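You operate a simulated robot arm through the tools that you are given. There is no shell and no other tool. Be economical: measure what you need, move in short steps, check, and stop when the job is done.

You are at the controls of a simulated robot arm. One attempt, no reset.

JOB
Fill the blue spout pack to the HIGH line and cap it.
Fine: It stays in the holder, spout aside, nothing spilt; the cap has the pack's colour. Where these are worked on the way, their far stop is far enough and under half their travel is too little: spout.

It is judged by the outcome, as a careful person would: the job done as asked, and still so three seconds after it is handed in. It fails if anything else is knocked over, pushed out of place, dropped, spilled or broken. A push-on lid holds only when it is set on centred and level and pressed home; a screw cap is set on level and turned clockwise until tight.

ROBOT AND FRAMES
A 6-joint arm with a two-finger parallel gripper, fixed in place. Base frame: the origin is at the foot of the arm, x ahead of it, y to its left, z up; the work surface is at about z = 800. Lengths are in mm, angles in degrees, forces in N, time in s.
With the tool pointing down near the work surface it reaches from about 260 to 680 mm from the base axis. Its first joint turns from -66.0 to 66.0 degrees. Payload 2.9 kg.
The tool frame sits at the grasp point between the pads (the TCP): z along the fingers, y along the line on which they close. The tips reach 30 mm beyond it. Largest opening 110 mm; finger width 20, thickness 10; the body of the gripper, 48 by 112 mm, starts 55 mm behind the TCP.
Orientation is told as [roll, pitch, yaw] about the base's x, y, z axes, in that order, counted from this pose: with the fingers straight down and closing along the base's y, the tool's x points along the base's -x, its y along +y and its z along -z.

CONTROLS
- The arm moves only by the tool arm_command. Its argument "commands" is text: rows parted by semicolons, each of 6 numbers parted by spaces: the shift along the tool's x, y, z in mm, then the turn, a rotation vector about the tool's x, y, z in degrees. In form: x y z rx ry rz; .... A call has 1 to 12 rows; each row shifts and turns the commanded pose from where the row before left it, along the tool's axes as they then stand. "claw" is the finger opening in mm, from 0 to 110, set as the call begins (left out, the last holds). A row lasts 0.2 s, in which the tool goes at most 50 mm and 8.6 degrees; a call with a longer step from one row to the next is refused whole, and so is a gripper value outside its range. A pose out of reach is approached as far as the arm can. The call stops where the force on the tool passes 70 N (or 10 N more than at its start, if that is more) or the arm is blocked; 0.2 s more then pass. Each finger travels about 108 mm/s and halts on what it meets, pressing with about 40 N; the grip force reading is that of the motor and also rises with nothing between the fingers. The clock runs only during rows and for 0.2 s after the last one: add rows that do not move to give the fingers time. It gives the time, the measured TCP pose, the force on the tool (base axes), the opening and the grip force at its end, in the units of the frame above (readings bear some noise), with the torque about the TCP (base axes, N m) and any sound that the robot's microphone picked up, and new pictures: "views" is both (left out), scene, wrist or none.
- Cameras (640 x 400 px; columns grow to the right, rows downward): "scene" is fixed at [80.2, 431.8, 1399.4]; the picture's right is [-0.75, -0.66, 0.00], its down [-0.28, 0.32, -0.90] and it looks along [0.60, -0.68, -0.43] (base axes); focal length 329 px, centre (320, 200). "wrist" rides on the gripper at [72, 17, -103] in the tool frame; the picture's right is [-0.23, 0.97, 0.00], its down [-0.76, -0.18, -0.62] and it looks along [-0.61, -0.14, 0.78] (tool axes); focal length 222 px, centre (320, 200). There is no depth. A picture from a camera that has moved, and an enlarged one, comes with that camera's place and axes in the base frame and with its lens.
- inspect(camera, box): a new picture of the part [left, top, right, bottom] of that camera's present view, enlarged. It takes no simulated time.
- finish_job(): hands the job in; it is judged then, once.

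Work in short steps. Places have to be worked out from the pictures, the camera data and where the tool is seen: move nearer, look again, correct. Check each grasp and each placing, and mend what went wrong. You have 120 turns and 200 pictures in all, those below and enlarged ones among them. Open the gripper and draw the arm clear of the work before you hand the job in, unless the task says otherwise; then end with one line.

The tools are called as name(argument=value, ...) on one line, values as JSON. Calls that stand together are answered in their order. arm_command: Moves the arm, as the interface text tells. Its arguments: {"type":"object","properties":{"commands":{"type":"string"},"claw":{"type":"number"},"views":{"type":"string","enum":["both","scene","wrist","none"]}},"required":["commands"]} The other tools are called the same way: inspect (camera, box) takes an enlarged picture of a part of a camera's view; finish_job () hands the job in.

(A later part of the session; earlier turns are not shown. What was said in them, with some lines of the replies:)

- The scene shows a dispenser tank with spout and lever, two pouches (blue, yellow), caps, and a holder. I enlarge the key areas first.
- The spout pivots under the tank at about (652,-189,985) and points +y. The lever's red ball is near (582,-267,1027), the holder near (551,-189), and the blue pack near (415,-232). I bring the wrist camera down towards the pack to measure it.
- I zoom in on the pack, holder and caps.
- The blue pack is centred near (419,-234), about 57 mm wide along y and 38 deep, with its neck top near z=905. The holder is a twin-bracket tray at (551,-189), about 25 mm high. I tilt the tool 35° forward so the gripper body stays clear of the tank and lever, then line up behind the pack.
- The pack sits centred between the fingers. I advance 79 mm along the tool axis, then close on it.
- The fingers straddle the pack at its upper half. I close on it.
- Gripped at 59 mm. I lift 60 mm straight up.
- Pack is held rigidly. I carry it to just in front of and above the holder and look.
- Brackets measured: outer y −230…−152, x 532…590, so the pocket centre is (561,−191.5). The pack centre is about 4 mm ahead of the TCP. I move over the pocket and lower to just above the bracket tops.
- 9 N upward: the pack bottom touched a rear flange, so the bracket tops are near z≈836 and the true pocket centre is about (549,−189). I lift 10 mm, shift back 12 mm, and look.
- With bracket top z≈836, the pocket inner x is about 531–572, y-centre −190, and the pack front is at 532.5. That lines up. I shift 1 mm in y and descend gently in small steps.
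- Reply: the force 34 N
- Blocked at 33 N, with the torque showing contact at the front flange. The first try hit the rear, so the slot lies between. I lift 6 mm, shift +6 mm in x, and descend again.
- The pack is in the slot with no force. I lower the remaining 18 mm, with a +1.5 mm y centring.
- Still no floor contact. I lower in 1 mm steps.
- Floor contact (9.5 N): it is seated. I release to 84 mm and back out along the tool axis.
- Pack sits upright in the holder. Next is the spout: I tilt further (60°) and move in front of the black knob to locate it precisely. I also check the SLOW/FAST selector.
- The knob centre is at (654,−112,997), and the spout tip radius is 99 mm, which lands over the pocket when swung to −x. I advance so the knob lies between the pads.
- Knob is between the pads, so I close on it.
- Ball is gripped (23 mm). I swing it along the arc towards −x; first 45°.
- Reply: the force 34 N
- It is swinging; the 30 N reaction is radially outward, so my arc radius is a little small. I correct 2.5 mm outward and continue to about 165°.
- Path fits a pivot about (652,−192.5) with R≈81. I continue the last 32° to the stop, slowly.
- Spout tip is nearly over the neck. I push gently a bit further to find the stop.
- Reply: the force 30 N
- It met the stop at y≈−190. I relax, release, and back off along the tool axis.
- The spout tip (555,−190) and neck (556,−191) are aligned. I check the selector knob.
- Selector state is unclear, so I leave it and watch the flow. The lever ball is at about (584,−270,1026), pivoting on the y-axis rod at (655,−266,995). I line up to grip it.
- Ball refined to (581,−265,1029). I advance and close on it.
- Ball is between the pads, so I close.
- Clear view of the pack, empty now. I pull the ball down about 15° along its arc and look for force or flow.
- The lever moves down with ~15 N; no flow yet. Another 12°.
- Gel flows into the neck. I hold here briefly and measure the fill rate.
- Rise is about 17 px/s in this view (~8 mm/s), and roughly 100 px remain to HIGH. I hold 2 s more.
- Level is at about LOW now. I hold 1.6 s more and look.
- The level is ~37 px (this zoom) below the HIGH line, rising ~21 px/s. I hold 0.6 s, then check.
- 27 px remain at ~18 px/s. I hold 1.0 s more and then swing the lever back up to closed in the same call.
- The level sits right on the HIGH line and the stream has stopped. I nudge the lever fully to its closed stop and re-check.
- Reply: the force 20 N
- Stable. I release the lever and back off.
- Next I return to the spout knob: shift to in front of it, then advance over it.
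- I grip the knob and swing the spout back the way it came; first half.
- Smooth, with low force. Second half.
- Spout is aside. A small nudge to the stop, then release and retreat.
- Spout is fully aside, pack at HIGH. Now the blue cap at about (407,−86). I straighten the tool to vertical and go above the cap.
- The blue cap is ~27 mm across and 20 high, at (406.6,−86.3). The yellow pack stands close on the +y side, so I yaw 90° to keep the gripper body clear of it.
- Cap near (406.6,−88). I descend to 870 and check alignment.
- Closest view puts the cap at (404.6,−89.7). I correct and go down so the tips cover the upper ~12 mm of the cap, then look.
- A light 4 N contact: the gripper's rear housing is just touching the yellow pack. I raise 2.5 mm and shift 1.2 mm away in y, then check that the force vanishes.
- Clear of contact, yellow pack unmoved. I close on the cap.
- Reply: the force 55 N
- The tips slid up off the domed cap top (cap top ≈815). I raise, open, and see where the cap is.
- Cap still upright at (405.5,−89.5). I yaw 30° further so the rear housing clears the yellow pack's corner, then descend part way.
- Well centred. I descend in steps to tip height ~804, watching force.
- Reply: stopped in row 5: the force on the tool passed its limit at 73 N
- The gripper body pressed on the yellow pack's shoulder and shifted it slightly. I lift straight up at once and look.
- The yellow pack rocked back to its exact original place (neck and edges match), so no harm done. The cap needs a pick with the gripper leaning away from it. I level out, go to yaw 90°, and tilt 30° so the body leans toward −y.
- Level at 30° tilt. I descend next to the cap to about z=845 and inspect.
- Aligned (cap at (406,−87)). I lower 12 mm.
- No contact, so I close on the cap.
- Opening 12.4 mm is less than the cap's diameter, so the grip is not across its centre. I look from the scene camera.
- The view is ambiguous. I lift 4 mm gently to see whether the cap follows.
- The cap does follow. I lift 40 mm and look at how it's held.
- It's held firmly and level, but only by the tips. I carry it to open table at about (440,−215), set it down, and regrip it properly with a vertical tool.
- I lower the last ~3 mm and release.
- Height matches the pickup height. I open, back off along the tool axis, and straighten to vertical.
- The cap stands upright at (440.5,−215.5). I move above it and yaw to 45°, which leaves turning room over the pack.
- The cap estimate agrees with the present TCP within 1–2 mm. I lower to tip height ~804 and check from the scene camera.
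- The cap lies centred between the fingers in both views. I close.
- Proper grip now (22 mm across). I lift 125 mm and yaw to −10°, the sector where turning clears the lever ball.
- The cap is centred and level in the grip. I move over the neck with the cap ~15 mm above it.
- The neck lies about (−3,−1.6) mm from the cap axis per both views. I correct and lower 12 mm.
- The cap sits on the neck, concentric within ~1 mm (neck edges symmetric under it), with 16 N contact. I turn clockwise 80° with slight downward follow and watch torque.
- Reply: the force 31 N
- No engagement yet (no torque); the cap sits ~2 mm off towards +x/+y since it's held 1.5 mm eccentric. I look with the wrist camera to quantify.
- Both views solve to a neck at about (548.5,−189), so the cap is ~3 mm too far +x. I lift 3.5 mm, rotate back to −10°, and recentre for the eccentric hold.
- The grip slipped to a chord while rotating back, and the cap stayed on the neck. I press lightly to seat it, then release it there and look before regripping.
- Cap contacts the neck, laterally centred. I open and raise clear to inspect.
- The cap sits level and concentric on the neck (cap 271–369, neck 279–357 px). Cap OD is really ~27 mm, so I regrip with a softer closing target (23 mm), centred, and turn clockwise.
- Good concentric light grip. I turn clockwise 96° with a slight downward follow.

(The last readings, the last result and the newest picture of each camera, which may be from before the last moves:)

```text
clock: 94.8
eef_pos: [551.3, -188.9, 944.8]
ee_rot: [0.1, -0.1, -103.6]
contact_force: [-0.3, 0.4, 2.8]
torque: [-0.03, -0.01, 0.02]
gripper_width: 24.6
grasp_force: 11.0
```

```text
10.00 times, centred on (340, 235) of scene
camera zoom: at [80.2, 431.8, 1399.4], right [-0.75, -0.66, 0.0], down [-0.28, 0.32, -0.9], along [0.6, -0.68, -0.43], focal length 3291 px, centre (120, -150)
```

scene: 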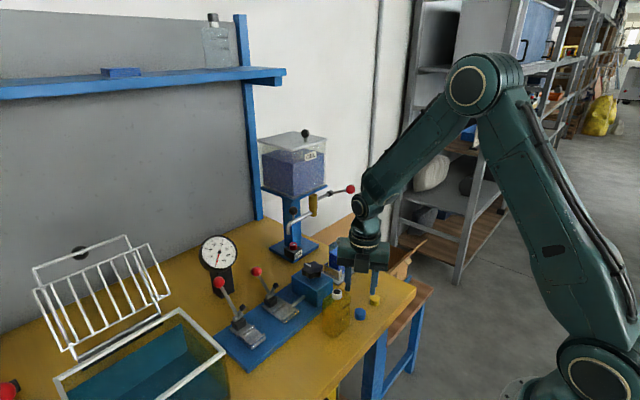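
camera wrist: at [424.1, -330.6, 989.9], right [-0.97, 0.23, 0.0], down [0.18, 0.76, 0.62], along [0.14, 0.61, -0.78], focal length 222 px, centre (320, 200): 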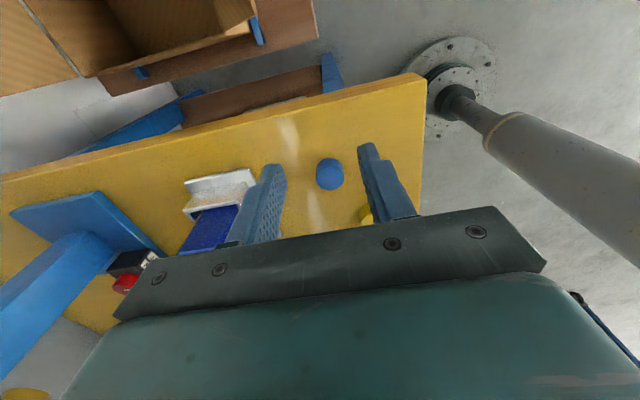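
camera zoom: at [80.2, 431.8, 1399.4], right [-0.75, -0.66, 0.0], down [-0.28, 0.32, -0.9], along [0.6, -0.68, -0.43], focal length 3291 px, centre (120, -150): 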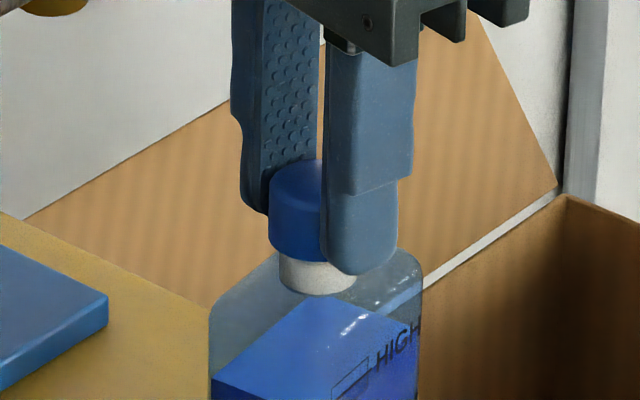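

The cap hasn't descended; the light grip slid. I open, rotate back, and retry with a firmer grip and ~15–20 N of downward force.

arm_command(commands="0 0 0 0 0 0;0 0 -2 0 0 -8.5;0 0 0 0 0 -8.5;0 0 0 0 0 -8.5;0 0 0 0 0 -8.5;0 0 0 0 0 -8.5;0 0 0 0 0 -8.5;0 0 0 0 0 -8.5;0 0 0 0 0 -8.5;0 0 0 0 0 -8.5;0 0 0 0 0 -8.5;0 0 0 0 0 -8.5", claw=50, views="none")

inspect(camera="scene", box=[320, 215, 360, 255])

inspect(camera="wrist", box=[270, 80, 390, 180])

```text
clock: 97.4
eef_pos: [550.8, -188.9, 947.7]
ee_rot: [0.0, 0.0, -9.9]
contact_force: [-0.7, 0.0, 0.1]
torque: [-0.01, -0.01, -0.02]
gripper_width: 50.3
grasp_force: 0.1
```

```text
10.00 times, centred on (340, 235) of scene
camera zoom: at [80.2, 431.8, 1399.4], right [-0.75, -0.66, 0.0], down [-0.28, 0.32, -0.9], along [0.6, -0.68, -0.43], focal length 3291 px, centre (120, -150)
```

zoom: 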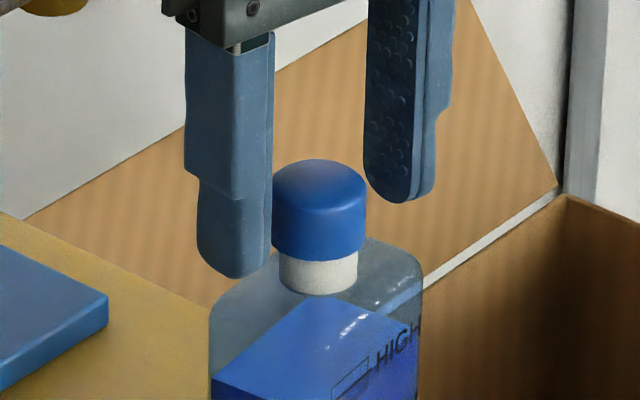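

```text
4.00 times, centred on (330, 130) of wrist
camera zoom: at [483.0, -160.1, 1050.7], right [0.39, 0.92, 0.0], down [0.72, -0.3, 0.62], along [0.57, -0.24, -0.78], focal length 888 px, centre (280, 480)
```

zoom: 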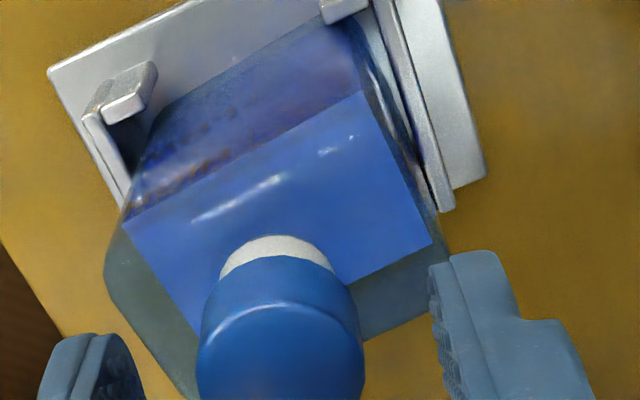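

The cap is ~0.6 mm lower and better centred, possibly starting to thread. I make another stroke: firmer grip and 85° clockwise.

arm_command(commands="0 0 0.8 0 0 0;0 0 0 0 0 0;0 0 0.3 0 0 8.5;0 0 0.2 0 0 8.5;0 0 0.2 0 0 8.5;0 0 0.2 0 0 8.5;0 0 0.2 0 0 8.5;0 0 0.2 0 0 8.5;0 0 0.2 0 0 8.5;0 0 0.2 0 0 8.5;0 0 0.2 0 0 8.5;0 0 0.2 0 0 8.5", claw=21, views="none")

inspect(camera="scene", box=[320, 215, 360, 255])

```text
clock: 100.0
eef_pos: [550.4, -189.0, 946.0]
ee_rot: [0.3, -0.1, -95.0]
contact_force: [-0.1, -2.4, 18.5]
torque: [-0.05, 0.18, 0.23]
gripper_width: 22.0
grasp_force: 40.1
```

```text
10.00 times, centred on (340, 235) of scene
camera zoom: at [79.9, 431.9, 1399.4], right [-0.75, -0.66, 0.0], down [-0.28, 0.32, -0.9], along [0.6, -0.68, -0.43], focal length 3291 px, centre (120, -150)
```

zoom: 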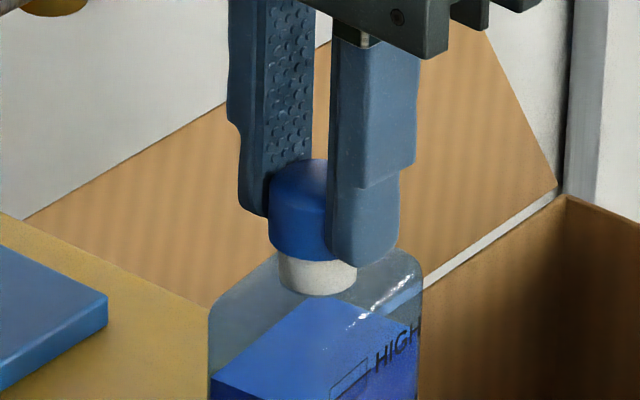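

Now a resisting torque of 0.23 N·m appears. I repeat strokes: release, rotate back.

arm_command(commands="0 0 0 0 0 0;0 0 0 0 0 0;0 0 0 0 0 -8.5;0 0 0 0 0 -8.5;0 0 0 0 0 -8.5;0 0 0 0 0 -8.5;0 0 0 0 0 -8.5;0 0 0 0 0 -8.5;0 0 0 0 0 -8.5;0 0 0 0 0 -8.5;0 0 0 0 0 -8.5;0 0 0 0 0 -8.5", claw=45, views="none")

inspect(camera="scene", box=[320, 215, 360, 255])

arm_command(commands="0 0 0 0 0 0;0 0 0.3 0 0 0;0 0 0.2 0 0 8.5;0 0 0.1 0 0 8.5;0 0 0.1 0 0 8.5;0 0 0.1 0 0 8.5;0 0 0.1 0 0 8.5;0 0 0.1 0 0 8.5;0 0 0.1 0 0 8.5;0 0 0.1 0 0 8.5;0 0 0.1 0 0 8.5;0 0 0.1 0 0 8.5", claw=21, views="none")

inspect(camera="scene", box=[320, 215, 360, 255])

```text
clock: 102.6
eef_pos: [550.2, -188.3, 945.6]
ee_rot: [0.0, 0.0, -9.8]
contact_force: [0.2, -0.2, 0.1]
torque: [0.02, 0.01, -0.01]
gripper_width: 45.0
grasp_force: 0.1
```

```text
10.00 times, centred on (340, 235) of scene
camera zoom: at [80.2, 431.8, 1399.4], right [-0.75, -0.66, 0.0], down [-0.28, 0.32, -0.9], along [0.6, -0.68, -0.43], focal length 3291 px, centre (120, -150)
```

zoom: 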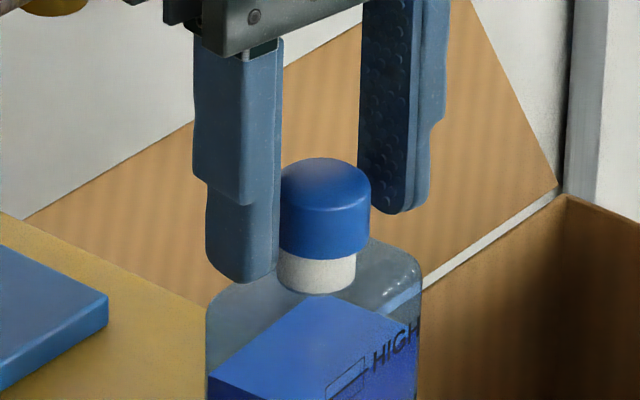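

```text
clock: 105.2
eef_pos: [550.5, -189.4, 943.7]
ee_rot: [0.1, -0.1, -95.2]
contact_force: [-5.8, -7.4, 18.3]
torque: [-0.23, 0.28, 0.08]
gripper_width: 22.1
grasp_force: 40.1
```

```text
10.00 times, centred on (340, 235) of scene
camera zoom: at [79.8, 431.7, 1399.5], right [-0.75, -0.66, 0.0], down [-0.28, 0.32, -0.9], along [0.6, -0.68, -0.43], focal length 3291 px, centre (120, -150)
```

zoom: 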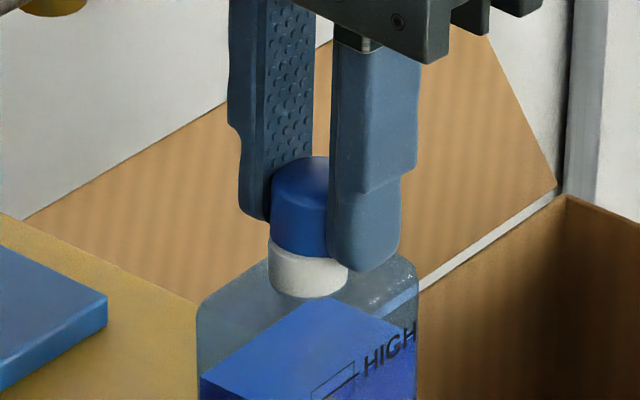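

The cap is sitting ~2.8 mm off to image-right and dragging the pack, so it isn't threading. I lift the cap slightly in the grip and view from the wrist camera to recentre accurately.

arm_command(commands="0 0 -3 0 0 0;0 0 -2 0 0 0;0 0 0 0 0 0", views="none")

inspect(camera="scene", box=[320, 215, 360, 255])

inspect(camera="wrist", box=[270, 80, 390, 180])

```text
clock: 106.0
eef_pos: [550.5, -187.8, 947.6]
ee_rot: [-0.1, 0.1, -94.8]
contact_force: [-0.4, -0.9, 0.6]
torque: [0.01, -0.01, 0.02]
gripper_width: 22.1
grasp_force: 39.8
```

```text
10.00 times, centred on (340, 235) of scene
camera zoom: at [80.2, 431.8, 1399.4], right [-0.75, -0.66, 0.0], down [-0.28, 0.32, -0.9], along [0.6, -0.68, -0.43], focal length 3291 px, centre (120, -150)
```

zoom: 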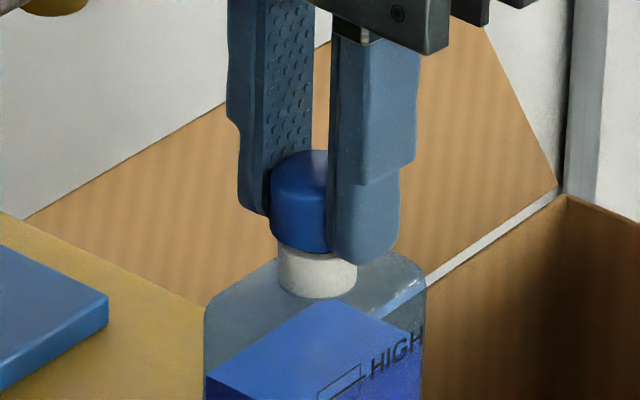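

```text
4.00 times, centred on (330, 130) of wrist
camera zoom: at [574.3, -118.1, 1050.6], right [0.95, -0.31, 0.0], down [-0.24, -0.74, 0.62], along [-0.19, -0.59, -0.78], focal length 888 px, centre (280, 480)
```

zoom: 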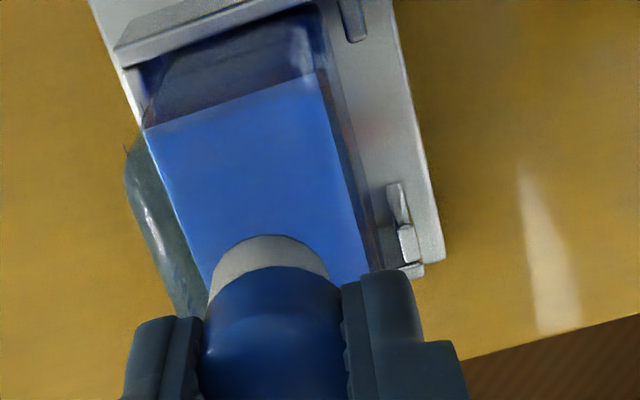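

Now well aligned from the scene view, with a ~1 mm residual from the wrist. I lift 6 mm more with the cap held, correct, and rotate back to −10° in the air for a full clockwise stroke.

arm_command(commands="0.9 -0.9 -6 0 0 0;0 0 0 0 0 -8.5;0 0 0 0 0 -8.5;0 0 0 0 0 -8.5;0 0 0 0 0 -8.5;0 0 0 0 0 -8.5;0 0 0 0 0 -8.5;0 0 0 0 0 -8.5;0 0 0 0 0 -8.5;0 0 0 0 0 -8.5;0 0 0 0 0 -8.5;0 0 0 0 0 0", views="none")

inspect(camera="scene", box=[320, 215, 360, 255])

inspect(camera="wrist", box=[270, 80, 390, 180])

```text
clock: 108.6
eef_pos: [550.3, -188.3, 954.3]
ee_rot: [0.1, 0.0, -9.9]
contact_force: [0.4, 0.4, -0.4]
torque: [-0.01, 0.0, 0.02]
gripper_width: 22.0
grasp_force: 40.6
```

```text
10.00 times, centred on (340, 235) of scene
camera zoom: at [80.2, 431.8, 1399.4], right [-0.75, -0.66, 0.0], down [-0.28, 0.32, -0.9], along [0.6, -0.68, -0.43], focal length 3291 px, centre (120, -150)
```

zoom: 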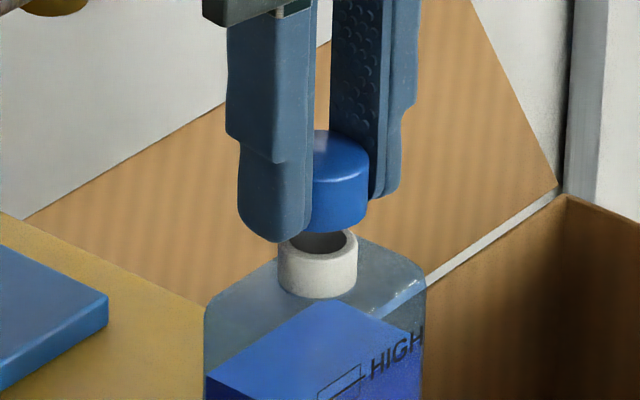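

```text
4.00 times, centred on (330, 130) of wrist
camera zoom: at [481.9, -159.3, 1057.4], right [0.39, 0.92, 0.0], down [0.72, -0.31, 0.62], along [0.57, -0.24, -0.78], focal length 888 px, centre (280, 480)
```

zoom: 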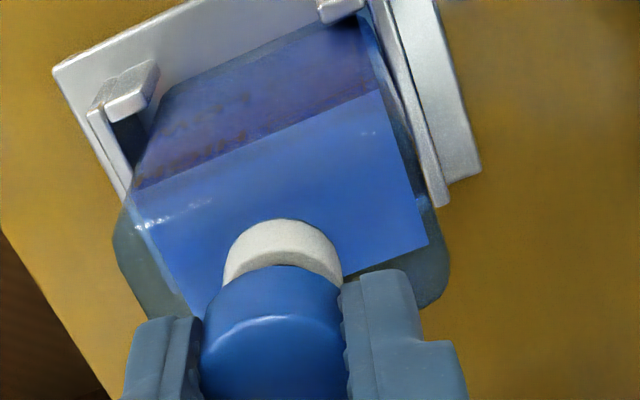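

Solving both views: the cap is eccentric (0.8,−1.0) in the grip and needs +1.5 mm in y. I correct and descend gently to contact.

arm_command(commands="0.26 1.48 3 0 0 0;0 0 3 0 0 0;0 0 1 0 0 0;0 0 0 0 0 0", views="none")

inspect(camera="scene", box=[320, 215, 360, 255])

inspect(camera="wrist", box=[270, 80, 390, 180])

```text
clock: 109.6
eef_pos: [550.9, -186.1, 947.4]
ee_rot: [0.0, 0.0, -10.0]
contact_force: [0.2, -0.2, 0.4]
torque: [-0.03, 0.0, -0.03]
gripper_width: 22.4
grasp_force: 39.7
```

```text
10.00 times, centred on (340, 235) of scene
camera zoom: at [80.2, 431.8, 1399.4], right [-0.75, -0.66, 0.0], down [-0.28, 0.32, -0.9], along [0.6, -0.68, -0.43], focal length 3291 px, centre (120, -150)
```

zoom: 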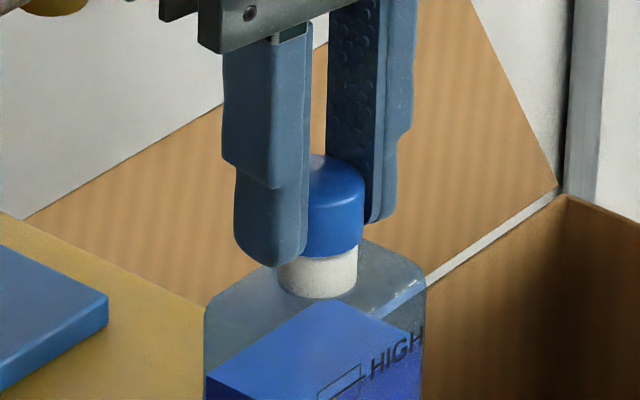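

```text
4.00 times, centred on (330, 130) of wrist
camera zoom: at [481.9, -157.5, 1050.4], right [0.39, 0.92, 0.0], down [0.72, -0.31, 0.62], along [0.57, -0.24, -0.78], focal length 888 px, centre (280, 480)
```

zoom: 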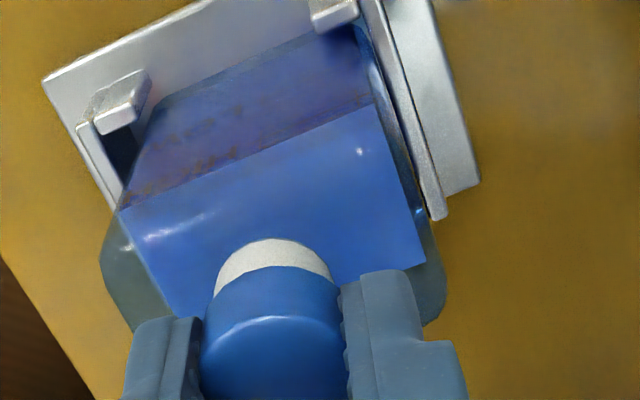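

Aligned in both views (cap centre 316 vs neck 317; 273 vs 273). I lower to contact and turn clockwise 85°, compensating the eccentricity.

arm_command(commands="0 0 1 0 0 0;0 0 0.8 0 0 0;-0.14 -0.12 0.15 0 0 8.5;-0.14 -0.12 0.15 0 0 8.5;-0.14 -0.12 0.15 0 0 8.5;-0.14 -0.12 0.15 0 0 8.5;-0.14 -0.12 0.15 0 0 8.5;-0.14 -0.12 0.15 0 0 8.5;-0.14 -0.12 0.15 0 0 8.5;-0.14 -0.12 0.15 0 0 8.5;-0.14 -0.12 0.15 0 0 8.5;-0.14 -0.12 0.15 0 0 8.5", views="none")

inspect(camera="scene", box=[320, 215, 360, 255])

inspect(camera="wrist", box=[270, 80, 390, 180])

```text
clock: 112.2
eef_pos: [550.0, -187.4, 945.8]
ee_rot: [0.3, 0.1, -95.1]
contact_force: [-0.9, -1.9, 24.3]
torque: [-0.01, 0.3, 0.4]
gripper_width: 22.3
grasp_force: 40.0
```

```text
10.00 times, centred on (340, 235) of scene
camera zoom: at [79.8, 431.9, 1399.4], right [-0.75, -0.66, 0.0], down [-0.28, 0.32, -0.9], along [0.6, -0.68, -0.43], focal length 3291 px, centre (120, -150)
```

zoom: 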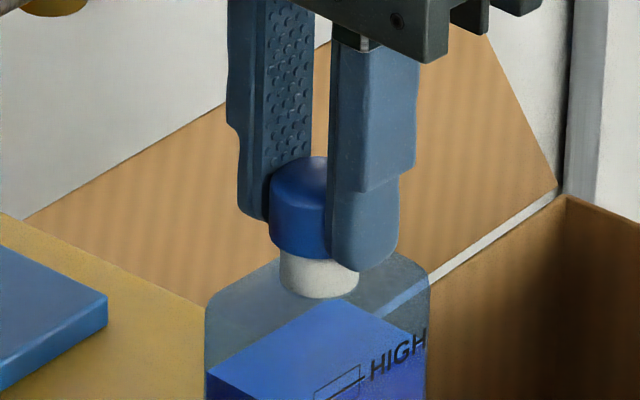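

```text
4.00 times, centred on (330, 130) of wrist
camera zoom: at [573.4, -117.3, 1049.3], right [0.95, -0.31, 0.0], down [-0.25, -0.74, 0.62], along [-0.19, -0.59, -0.78], focal length 888 px, centre (280, 480)
```

zoom: 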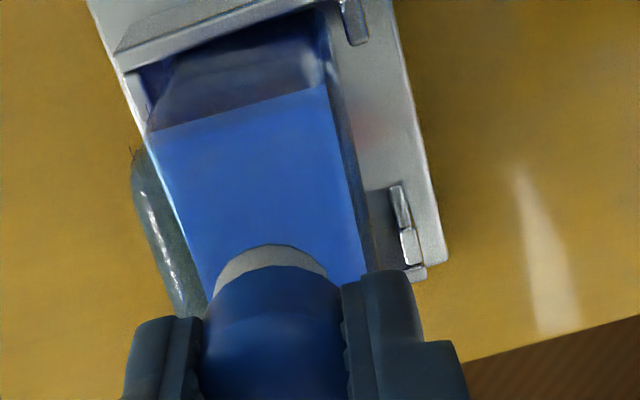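

A resisting torque of 0.4 N·m, more than plain friction under 24 N, suggests the thread engaged. I release, rotate back, and inspect.

arm_command(commands="0 0 -0.5 0 0 0;0 0 0 0 0 0;0 0 0 0 0 -8.5;0 0 0 0 0 -8.5;0 0 0 0 0 -8.5;0 0 0 0 0 -8.5;0 0 0 0 0 -8.5;0 0 0 0 0 -8.5;0 0 0 0 0 -8.5;0 0 0 0 0 -8.5;0 0 0 0 0 -8.5;0 0 0 0 0 -8.5", claw=45, views="none")

inspect(camera="scene", box=[320, 215, 360, 255])

inspect(camera="wrist", box=[270, 80, 390, 180])

```text
clock: 114.8
eef_pos: [549.7, -187.8, 945.2]
ee_rot: [0.0, -0.1, -9.8]
contact_force: [-0.2, 0.4, -0.4]
torque: [-0.01, 0.01, 0.0]
gripper_width: 44.7
grasp_force: 0.0
```

```text
10.00 times, centred on (340, 235) of scene
camera zoom: at [80.2, 431.8, 1399.4], right [-0.75, -0.66, 0.0], down [-0.28, 0.32, -0.9], along [0.6, -0.68, -0.43], focal length 3291 px, centre (120, -150)
```

zoom: 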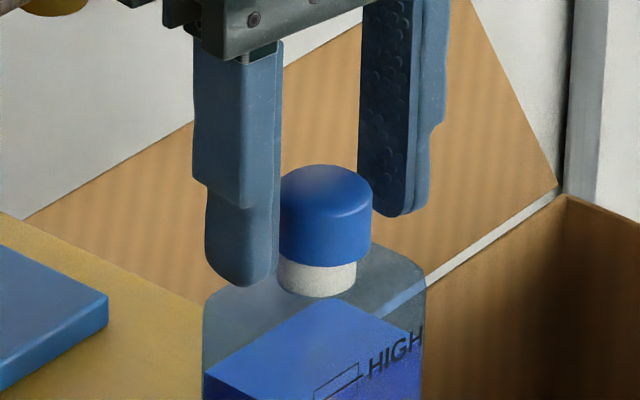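

```text
4.00 times, centred on (330, 130) of wrist
camera zoom: at [481.7, -159.0, 1048.1], right [0.39, 0.92, 0.0], down [0.72, -0.3, 0.62], along [0.57, -0.24, -0.78], focal length 888 px, centre (280, 480)
```

zoom: 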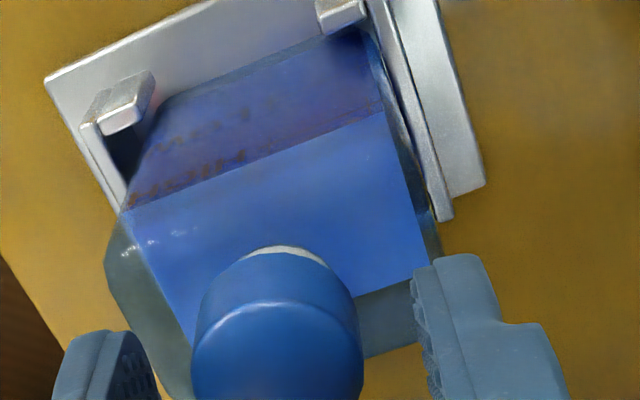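

The cap is loose on top again and shifted ~2 mm on release, so there was no thread engagement. Smooth cap and neck suggest a push-on cap that needs pressing home. I regrip centred and lift slightly to align it before pressing.

arm_command(commands="2.5 -0.6 1 0 0 0;0 0 0 0 0 0", views="none")

arm_command(commands="0 0 0 0 0 0;0 0 0 0 0 0;0 0 -4 0 0 0;0 0 -4 0 0 0;0 0 0 0 0 0", claw=21, views="none")

inspect(camera="scene", box=[320, 215, 360, 255])

inspect(camera="wrist", box=[270, 80, 390, 190])

```text
clock: 115.4
eef_pos: [547.5, -189.0, 943.8]
ee_rot: [-0.1, 0.0, -9.9]
contact_force: [-0.1, -0.4, 0.7]
torque: [-0.02, -0.02, 0.03]
gripper_width: 44.9
grasp_force: 0.0
```

```text
clock: 116.6
eef_pos: [547.8, -187.0, 951.4]
ee_rot: [0.0, 0.0, -10.0]
contact_force: [-0.4, 0.0, -0.4]
torque: [-0.02, 0.01, 0.0]
gripper_width: 23.0
grasp_force: 21.9
```

```text
10.00 times, centred on (340, 235) of scene
camera zoom: at [80.2, 431.8, 1399.4], right [-0.75, -0.66, 0.0], down [-0.28, 0.32, -0.9], along [0.6, -0.68, -0.43], focal length 3291 px, centre (120, -150)
```

zoom: 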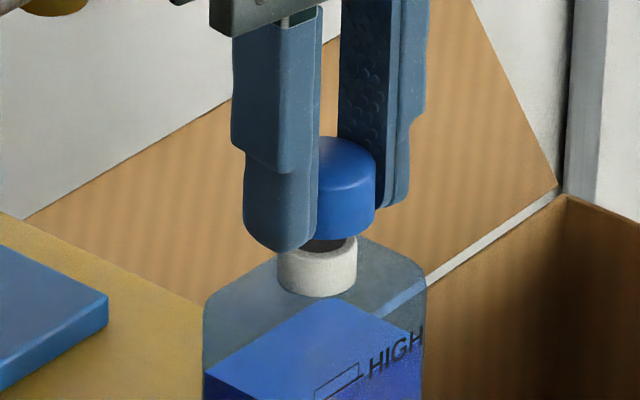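

```text
3.64 times, centred on (330, 135) of wrist
camera zoom: at [479.4, -158.9, 1055.5], right [0.39, 0.92, 0.0], down [0.72, -0.31, 0.62], along [0.57, -0.24, -0.78], focal length 808 px, centre (284, 436)
```

zoom: 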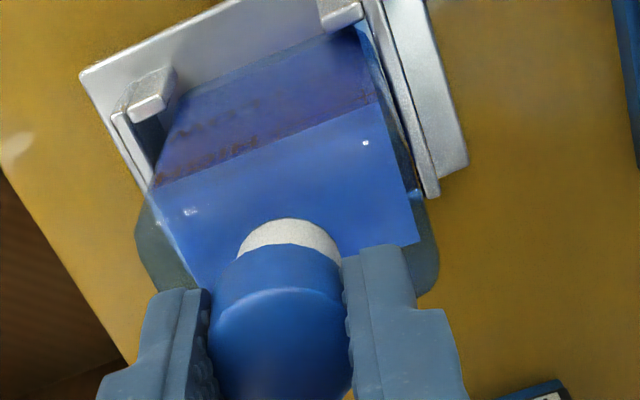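

Cap is held and lifted; it needs about (+3.5,+0.8) mm. I apply it and lower 4 mm to re-measure.

arm_command(commands="-3.3 1.4 0 0 0 0;0 0 3 0 0 0;0 0 0 0 0 0", views="none")

inspect(camera="scene", box=[325, 220, 355, 250])

inspect(camera="wrist", box=[270, 80, 390, 190])

```text
clock: 117.4
eef_pos: [550.4, -187.1, 948.9]
ee_rot: [-0.1, -0.1, -10.0]
contact_force: [0.6, 0.0, -1.2]
torque: [0.01, 0.03, -0.03]
gripper_width: 22.7
grasp_force: 31.8
```

```text
13.33 times, centred on (340, 235) of scene
camera zoom: at [80.2, 431.8, 1399.4], right [-0.75, -0.66, 0.0], down [-0.28, 0.32, -0.9], along [0.6, -0.68, -0.43], focal length 4389 px, centre (53, -267)
```

zoom: 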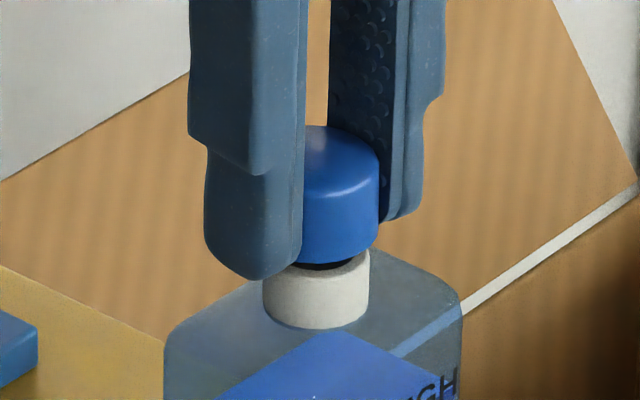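

```text
3.64 times, centred on (330, 135) of wrist
camera zoom: at [482.7, -158.4, 1052.0], right [0.39, 0.92, 0.0], down [0.72, -0.31, 0.62], along [0.57, -0.24, -0.78], focal length 808 px, centre (284, 436)
```

zoom: 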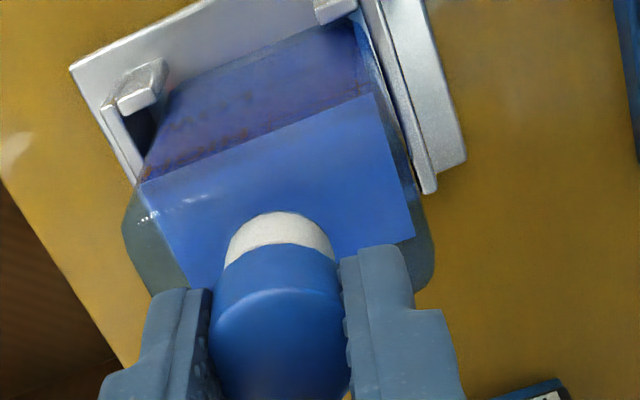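

Aligned in both views to <0.5 mm. I lower to contact and press progressively.

arm_command(commands="0 0 1.5 0 0 0;0 0 1.5 0 0 0;0 0 1 0 0 0;0 0 1 0 0 0;0 0 0 0 0 0", claw=18, views="none")

inspect(camera="scene", box=[325, 220, 355, 250])

```text
clock: 118.6
eef_pos: [551.5, -187.1, 945.3]
ee_rot: [0.1, -0.2, -9.9]
contact_force: [-1.7, 0.3, 16.2]
torque: [-0.2, 0.09, 0.06]
gripper_width: 20.5
grasp_force: 39.9
```

```text
13.33 times, centred on (340, 235) of scene
camera zoom: at [79.9, 431.9, 1399.4], right [-0.75, -0.66, 0.0], down [-0.28, 0.32, -0.9], along [0.6, -0.68, -0.43], focal length 4389 px, centre (53, -267)
```

zoom: 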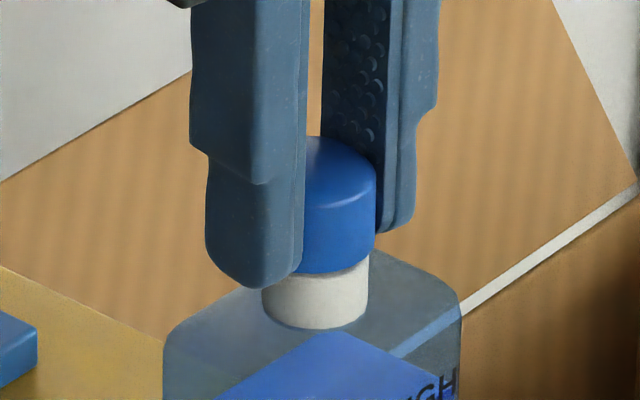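

The torque shows contact only on the −y rim (CoP ≈ −13 mm in y): the cap's −y wall is on the rim, so the cap must go slightly −y. I use that as a guide and nudge −y with light contact.

arm_command(commands="-0.08 -0.4 0 0 0 0;-0.08 -0.4 0 0 0 0;0 0 0 0 0 0", views="none")

```text
clock: 119.4
eef_pos: [552.0, -187.8, 945.3]
ee_rot: [0.0, -0.1, -9.8]
contact_force: [-1.5, 4.1, 26.5]
torque: [-0.03, 0.11, 0.0]
gripper_width: 20.1
grasp_force: 39.7
```

arm_command(commands="0.2 -0.4 0 0 0 0;0.2 -0.3 0 0 0 0;0 0 0 0 0 0", views="none")

inspect(camera="scene", box=[325, 220, 355, 250])

inspect(camera="wrist", box=[270, 80, 390, 190])

```text
clock: 120.2
eef_pos: [550.3, -189.2, 946.1]
ee_rot: [0.0, -0.3, -9.9]
contact_force: [2.2, 5.3, 27.3]
torque: [0.03, -0.03, 0.02]
gripper_width: 20.0
grasp_force: 40.2
```

```text
13.33 times, centred on (340, 235) of scene
camera zoom: at [79.8, 432.1, 1399.4], right [-0.75, -0.66, 0.0], down [-0.28, 0.32, -0.9], along [0.6, -0.68, -0.43], focal length 4389 px, centre (53, -267)
```

zoom: 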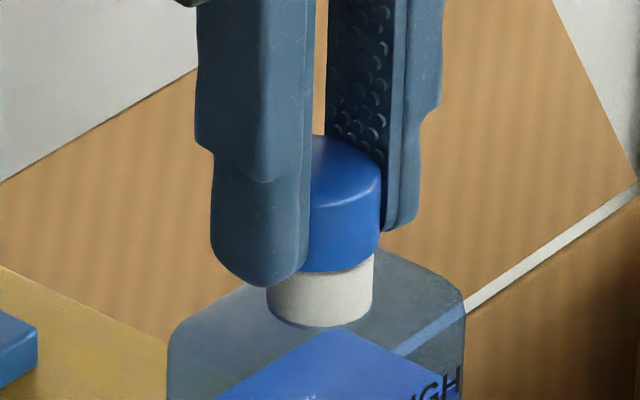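

```text
3.64 times, centred on (330, 135) of wrist
camera zoom: at [482.4, -159.5, 1048.8], right [0.39, 0.92, 0.0], down [0.72, -0.31, 0.63], along [0.58, -0.24, -0.78], focal length 808 px, centre (284, 436)
```

zoom: 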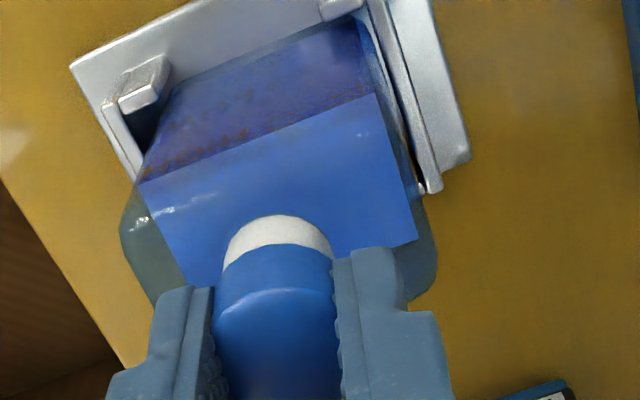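

Lateral nudging just drags the pack along; they stay within ~1 mm. I release, and press from above with closed fingers, which gives higher, centred, level force.

arm_command(commands="0 0 -1.2 0 0 0;0 0 0 0 0 0;0 0 0 0 0 0;0 0 -15 0 0 0;0 0 -25 0 0 0;0 0 0 0 0 0", claw=45, views="none")

inspect(camera="scene", box=[325, 220, 355, 250])

inspect(camera="wrist", box=[270, 70, 390, 180])

```text
clock: 121.6
eef_pos: [549.5, -189.0, 984.0]
ee_rot: [0.0, 0.2, -9.9]
contact_force: [-0.6, -0.7, -0.3]
torque: [0.01, 0.04, -0.02]
gripper_width: 45.0
grasp_force: 0.1
```

```text
13.33 times, centred on (340, 235) of scene
camera zoom: at [80.2, 431.8, 1399.4], right [-0.75, -0.66, 0.0], down [-0.28, 0.32, -0.9], along [0.6, -0.68, -0.43], focal length 4389 px, centre (53, -267)
```

zoom: 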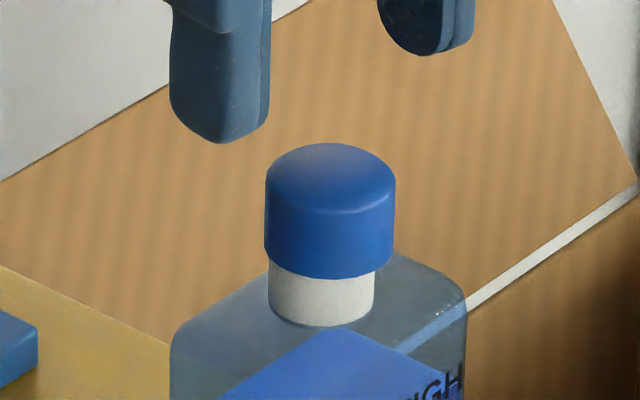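

```text
3.64 times, centred on (330, 125) of wrist
camera zoom: at [482.0, -159.2, 1088.2], right [0.39, 0.92, 0.0], down [0.72, -0.31, 0.62], along [0.57, -0.24, -0.78], focal length 808 px, centre (284, 473)
```

zoom: 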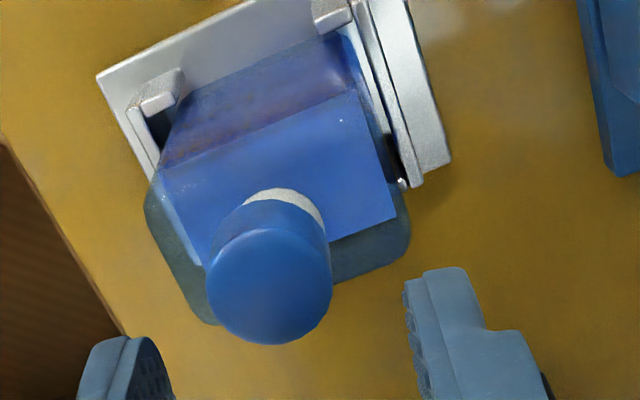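

On release the cap shifted ~3 mm again (towards −y). I'll use the fingers as loose calipers: the TCP is in line with the neck here, so I lower, close only to 25 mm to push the cap back to centre without gripping, and look.

arm_command(commands="0 0 15 0 0 0;0 0 15 0 0 0;0 0 8 0 0 0;0 0 0 0 0 0", claw=45, views="none")

arm_command(commands="0 0 0 0 0 0;0 0 0 0 0 0", claw=25, views="none")

inspect(camera="scene", box=[325, 220, 355, 250])

inspect(camera="wrist", box=[270, 80, 390, 190])

```text
clock: 122.6
eef_pos: [548.6, -188.7, 947.4]
ee_rot: [0.1, 0.0, -10.0]
contact_force: [0.7, 0.2, 0.2]
torque: [-0.01, -0.03, -0.02]
gripper_width: 44.9
grasp_force: 0.1
```

```text
clock: 123.2
eef_pos: [550.0, -187.3, 946.7]
ee_rot: [0.0, 0.0, -10.1]
contact_force: [1.5, 0.0, 0.3]
torque: [0.0, -0.01, 0.01]
gripper_width: 26.0
grasp_force: 1.3
```

```text
13.33 times, centred on (340, 235) of scene
camera zoom: at [80.2, 431.8, 1399.4], right [-0.75, -0.66, 0.0], down [-0.28, 0.32, -0.9], along [0.6, -0.68, -0.43], focal length 4389 px, centre (53, -267)
```

zoom: 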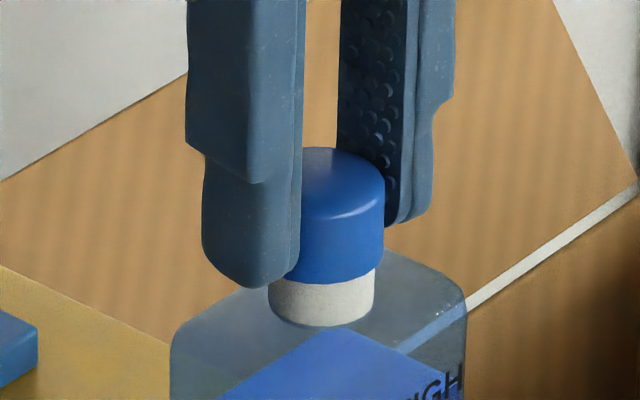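

```text
3.64 times, centred on (330, 135) of wrist
camera zoom: at [482.3, -159.2, 1050.5], right [0.39, 0.92, 0.0], down [0.72, -0.31, 0.62], along [0.57, -0.24, -0.78], focal length 808 px, centre (284, 436)
```

zoom: 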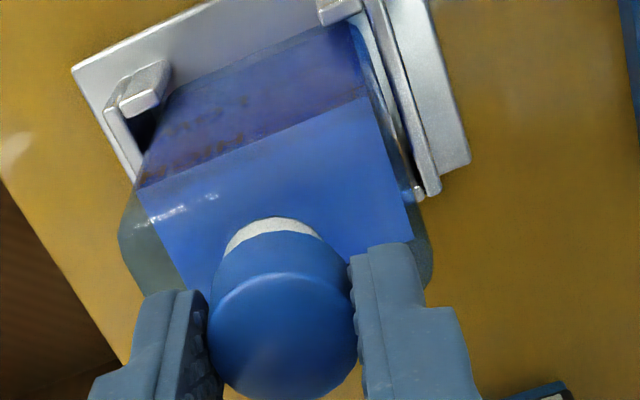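

The caliper touch works (26 mm, 1 N). The cap needs ~1.3 mm along −y. I shift it, open, and rotate to −100° to do the same along x.

arm_command(commands="0 -0.7 0 0 0 0;0 -0.6 0 0 0 0;0 0 0 0 0 0", claw=25, views="none")

arm_command(commands="0 0 0 0 0 0;0 0 0 0 0 8.5;0 0 0 0 0 8.5;0 0 0 0 0 8.5;0 0 0 0 0 8.5;0 0 0 0 0 8.5;0 0 0 0 0 8.5;0 0 0 0 0 8.5;0 0 0 0 0 8.5;0 0 0 0 0 8.5;0 0 0 0 0 8.5;0 0 0 0 0 5", claw=45, views="none")

arm_command(commands="0 0 0 0 0 0;0 0 0 0 0 0", claw=25, views="none")

inspect(camera="scene", box=[325, 220, 355, 250])

inspect(camera="wrist", box=[270, 80, 390, 190])

```text
clock: 124.0
eef_pos: [549.9, -189.9, 946.8]
ee_rot: [0.0, 0.0, -10.0]
contact_force: [-0.1, 0.6, -0.2]
torque: [0.0, -0.01, 0.01]
gripper_width: 25.9
grasp_force: 0.9
```

```text
clock: 126.6
eef_pos: [550.6, -189.5, 945.8]
ee_rot: [-0.1, 0.1, -100.1]
contact_force: [-0.2, -0.3, -0.2]
torque: [-0.01, -0.05, -0.02]
gripper_width: 45.1
grasp_force: 0.0
```

```text
clock: 127.2
eef_pos: [550.4, -189.9, 947.1]
ee_rot: [0.0, 0.0, -100.0]
contact_force: [0.3, -1.0, -0.1]
torque: [0.01, 0.0, -0.02]
gripper_width: 25.4
grasp_force: 1.0
```

```text
13.33 times, centred on (340, 235) of scene
camera zoom: at [80.2, 431.8, 1399.4], right [-0.75, -0.66, 0.0], down [-0.28, 0.32, -0.9], along [0.6, -0.68, -0.43], focal length 4389 px, centre (53, -267)
```

zoom: 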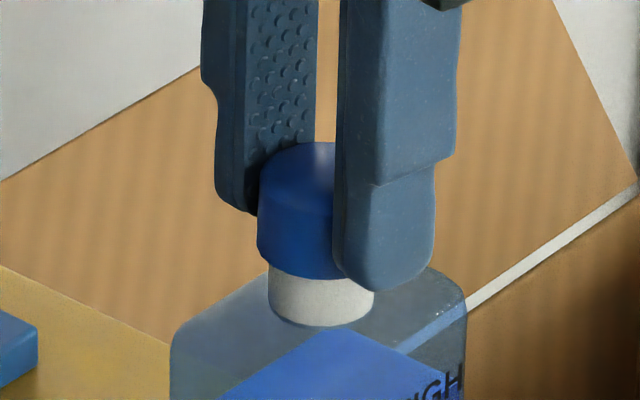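

```text
3.64 times, centred on (330, 135) of wrist
camera zoom: at [580.1, -121.9, 1050.3], right [0.92, -0.39, 0.0], down [-0.31, -0.72, 0.62], along [-0.24, -0.57, -0.78], focal length 808 px, centre (284, 436)
```

zoom: 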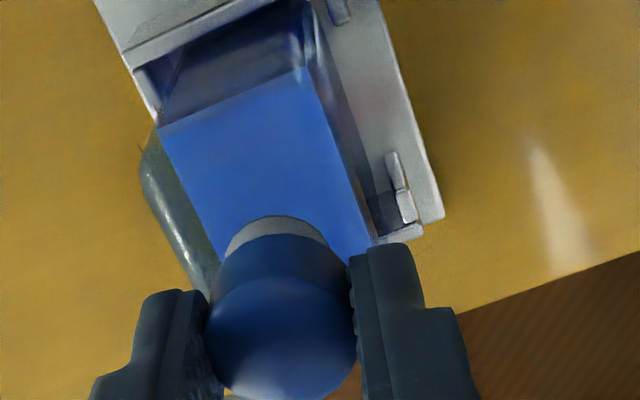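

Cap and neck agree in the scene view; a final 0.5 mm nudge in x. Then I open, raise, close the fingers, and press down on the cap's centre.

arm_command(commands="0 -0.5 0 0 0 0;0 0 0 0 0 0", claw=25, views="none")

arm_command(commands="0 0 0 0 0 0;0 0 0 0 0 0;0 0 -15 0 0 0;0 0 -15 0 0 0;0 0 0 0 0 0", claw=45, views="none")

arm_command(commands="0 0 0 0 0 0;0 0 0 0 0 0;0 0 0 0 0 0;0 0 5 0 0 0;0 0 3 0 0 0;0 0 0 0 0 0", claw=0, views="none")

inspect(camera="scene", box=[325, 220, 355, 250])

inspect(camera="wrist", box=[270, 80, 390, 190])

```text
clock: 127.8
eef_pos: [549.0, -189.5, 947.0]
ee_rot: [0.0, 0.0, -100.1]
contact_force: [-0.6, 0.3, 0.5]
torque: [-0.01, 0.02, 0.01]
gripper_width: 26.0
grasp_force: 1.0
```

```text
clock: 129.0
eef_pos: [549.3, -189.1, 978.0]
ee_rot: [0.0, 0.1, -100.0]
contact_force: [0.1, 0.0, 0.2]
torque: [0.0, 0.04, 0.0]
gripper_width: 45.1
grasp_force: 0.1
```

```text
clock: 130.4
eef_pos: [549.9, -190.6, 969.5]
ee_rot: [0.0, 0.1, -100.0]
contact_force: [-0.4, -1.2, 1.1]
torque: [0.0, -0.02, -0.02]
gripper_width: 0.2
grasp_force: 37.4
```

```text
13.33 times, centred on (340, 235) of scene
camera zoom: at [80.2, 431.8, 1399.4], right [-0.75, -0.66, 0.0], down [-0.28, 0.32, -0.9], along [0.6, -0.68, -0.43], focal length 4389 px, centre (53, -267)
```

zoom: 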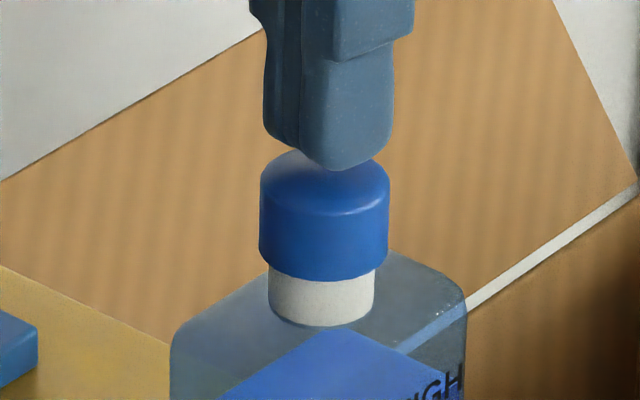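

```text
3.64 times, centred on (330, 135) of wrist
camera zoom: at [579.4, -121.8, 1072.6], right [0.92, -0.39, 0.0], down [-0.31, -0.72, 0.62], along [-0.24, -0.57, -0.78], focal length 808 px, centre (284, 436)
```

zoom: 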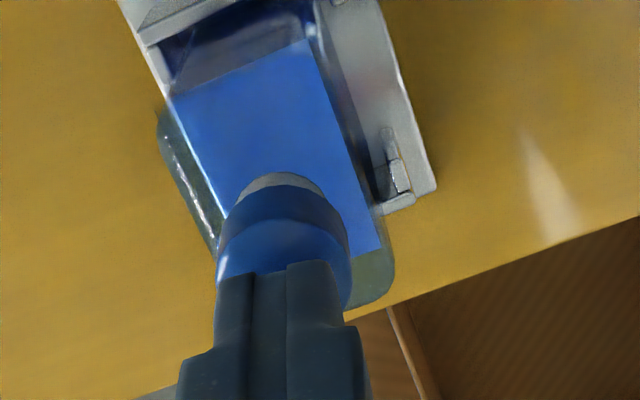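

Cap centred within ~0.5 mm. I press straight down.

arm_command(commands="0 0 4 0 0 0;0 0 3 0 0 0;0 0 1.5 0 0 0;0 0 1 0 0 0;0 0 1 0 0 0;0 0 1 0 0 0;0 0 1 0 0 0;0 0 0 0 0 0", views="none")

inspect(camera="scene", box=[325, 220, 355, 250])

```text
clock: 132.2
eef_pos: [551.0, -190.0, 962.7]
ee_rot: [0.8, -0.2, -99.9]
contact_force: [-7.1, 6.7, 48.0]
torque: [0.19, 0.23, 0.03]
gripper_width: 0.1
grasp_force: 37.1
heard: snap
```

```text
13.33 times, centred on (340, 235) of scene
camera zoom: at [79.2, 432.3, 1399.3], right [-0.75, -0.66, 0.0], down [-0.28, 0.32, -0.9], along [0.6, -0.68, -0.43], focal length 4389 px, centre (53, -267)
```

zoom: 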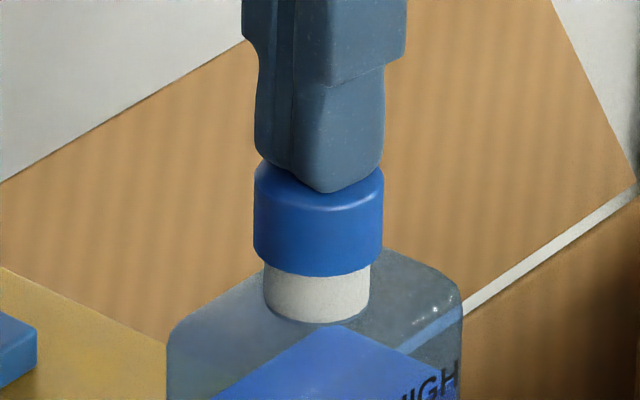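

A "snap" was heard: the push-on cap is home. I raise straight up and check.

arm_command(commands="0 0 -5 0 0 0;0 0 -30 0 0 0;0 0 -40 0 0 0;0 0 0 0 0 0", views="none")

inspect(camera="scene", box=[320, 220, 370, 280])

inspect(camera="wrist", box=[230, 60, 410, 200])

```text
clock: 133.2
eef_pos: [549.3, -189.6, 1032.3]
ee_rot: [0.0, 0.0, -100.1]
contact_force: [-0.3, -0.6, 0.9]
torque: [0.0, 0.02, -0.03]
gripper_width: 0.0
grasp_force: 37.7
```

```text
6.67 times, centred on (345, 250) of scene
camera zoom: at [80.2, 431.8, 1399.4], right [-0.75, -0.66, 0.0], down [-0.28, 0.32, -0.9], along [0.6, -0.68, -0.43], focal length 2194 px, centre (153, -133)
```

zoom: 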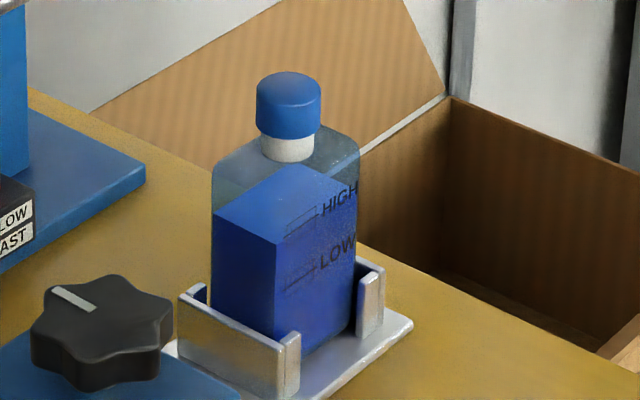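

```text
2.86 times, centred on (320, 130) of wrist
camera zoom: at [579.2, -121.2, 1134.8], right [0.92, -0.39, 0.0], down [-0.31, -0.72, 0.62], along [-0.24, -0.57, -0.78], focal length 635 px, centre (320, 400)
```

zoom: 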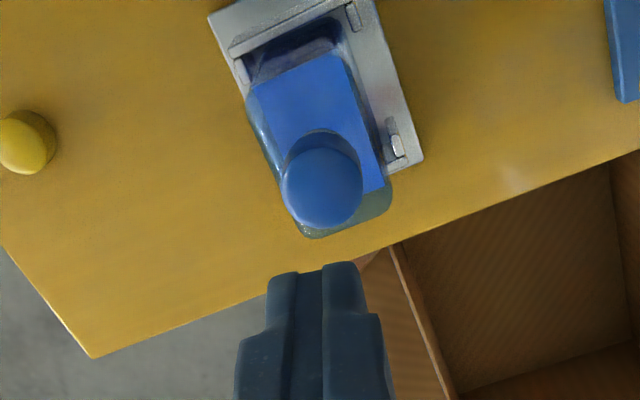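

I zoom in to check that the cap is level and centred, and check the fill line.

inspect(camera="scene", box=[325, 220, 355, 250])

inspect(camera="scene", box=[330, 235, 360, 265])

```text
13.33 times, centred on (340, 235) of scene
camera zoom: at [80.2, 431.8, 1399.4], right [-0.75, -0.66, 0.0], down [-0.28, 0.32, -0.9], along [0.6, -0.68, -0.43], focal length 4389 px, centre (53, -267)
```

zoom: 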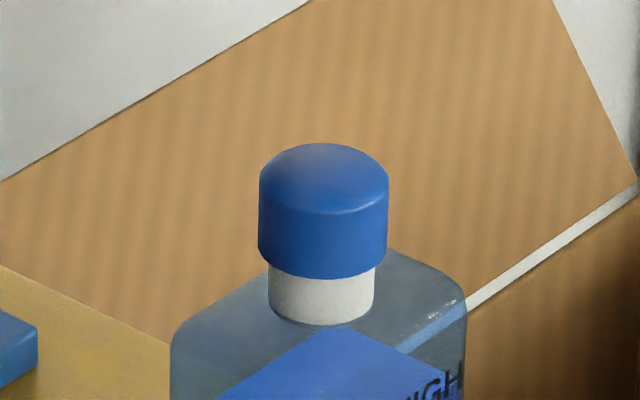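

```text
13.33 times, centred on (345, 250) of scene
camera zoom: at [80.2, 431.8, 1399.4], right [-0.75, -0.66, 0.0], down [-0.28, 0.32, -0.9], along [0.6, -0.68, -0.43], focal length 4389 px, centre (-13, -467)
```

zoom: 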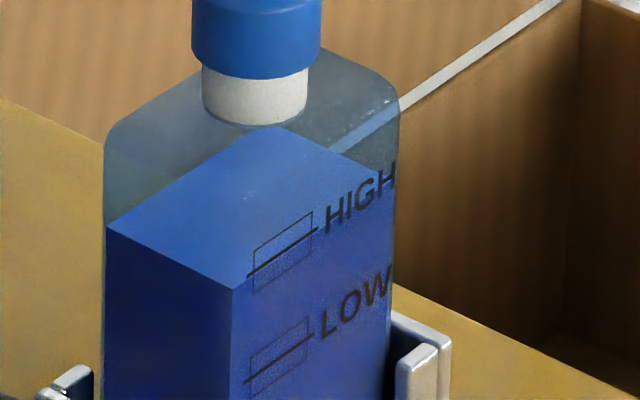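

The fill is on the HIGH line within its tolerance box, and the cap is level and centred and snapped home. I open the gripper and draw the arm clear, up and back, then take a last look.

arm_command(commands="0 0 -40 0 0 0;0 0 -40 0 0 0;0 -40 0 0 0 0;0 -40 0 0 0 0;0 -40 0 0 0 0;0 -30 0 0 0 0;0 0 0 0 0 0", claw=60, views="scene")

inspect(camera="scene", box=[270, 165, 420, 335])

```text
clock: 134.8
eef_pos: [401.4, -163.9, 1111.4]
ee_rot: [0.0, -0.1, -100.0]
contact_force: [-0.4, 0.9, -0.4]
torque: [-0.02, -0.02, 0.01]
gripper_width: 60.3
grasp_force: 0.0
```

scene: 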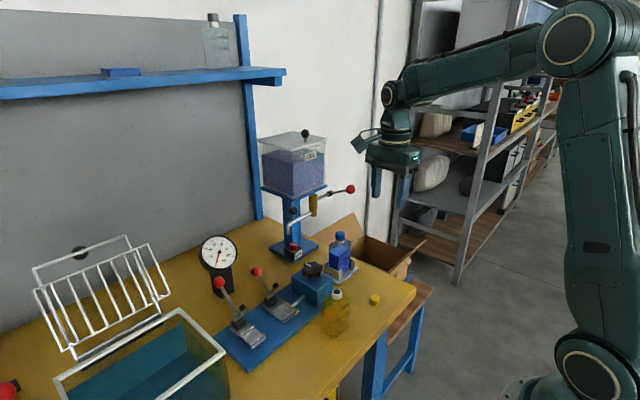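

```text
2.35 times, centred on (345, 250) of scene
camera zoom: at [80.2, 431.8, 1399.4], right [-0.75, -0.66, 0.0], down [-0.28, 0.32, -0.9], along [0.6, -0.68, -0.43], focal length 774 px, centre (261, 82)
```

zoom: 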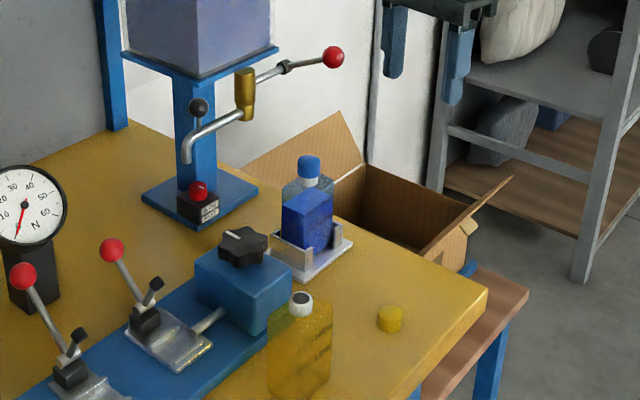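

The pack is in the holder, filled to HIGH and wearing the blue cap. The spout is aside, the lever is closed, the yellow pack and cap are in place, and the arm is clear. I hand the job in.

finish_job()

```text
The job is handed in.
```

I've handed the job in: the blue pack is in its holder, filled to the HIGH line and capped in blue. I heard the cap snap home but did not pull-test it. The spout is swung aside with its valve lever closed, and I saw no spills. While I was reaching for the cap, the gripper pressed on the yellow pack and rocked it; it settled back in its original place.
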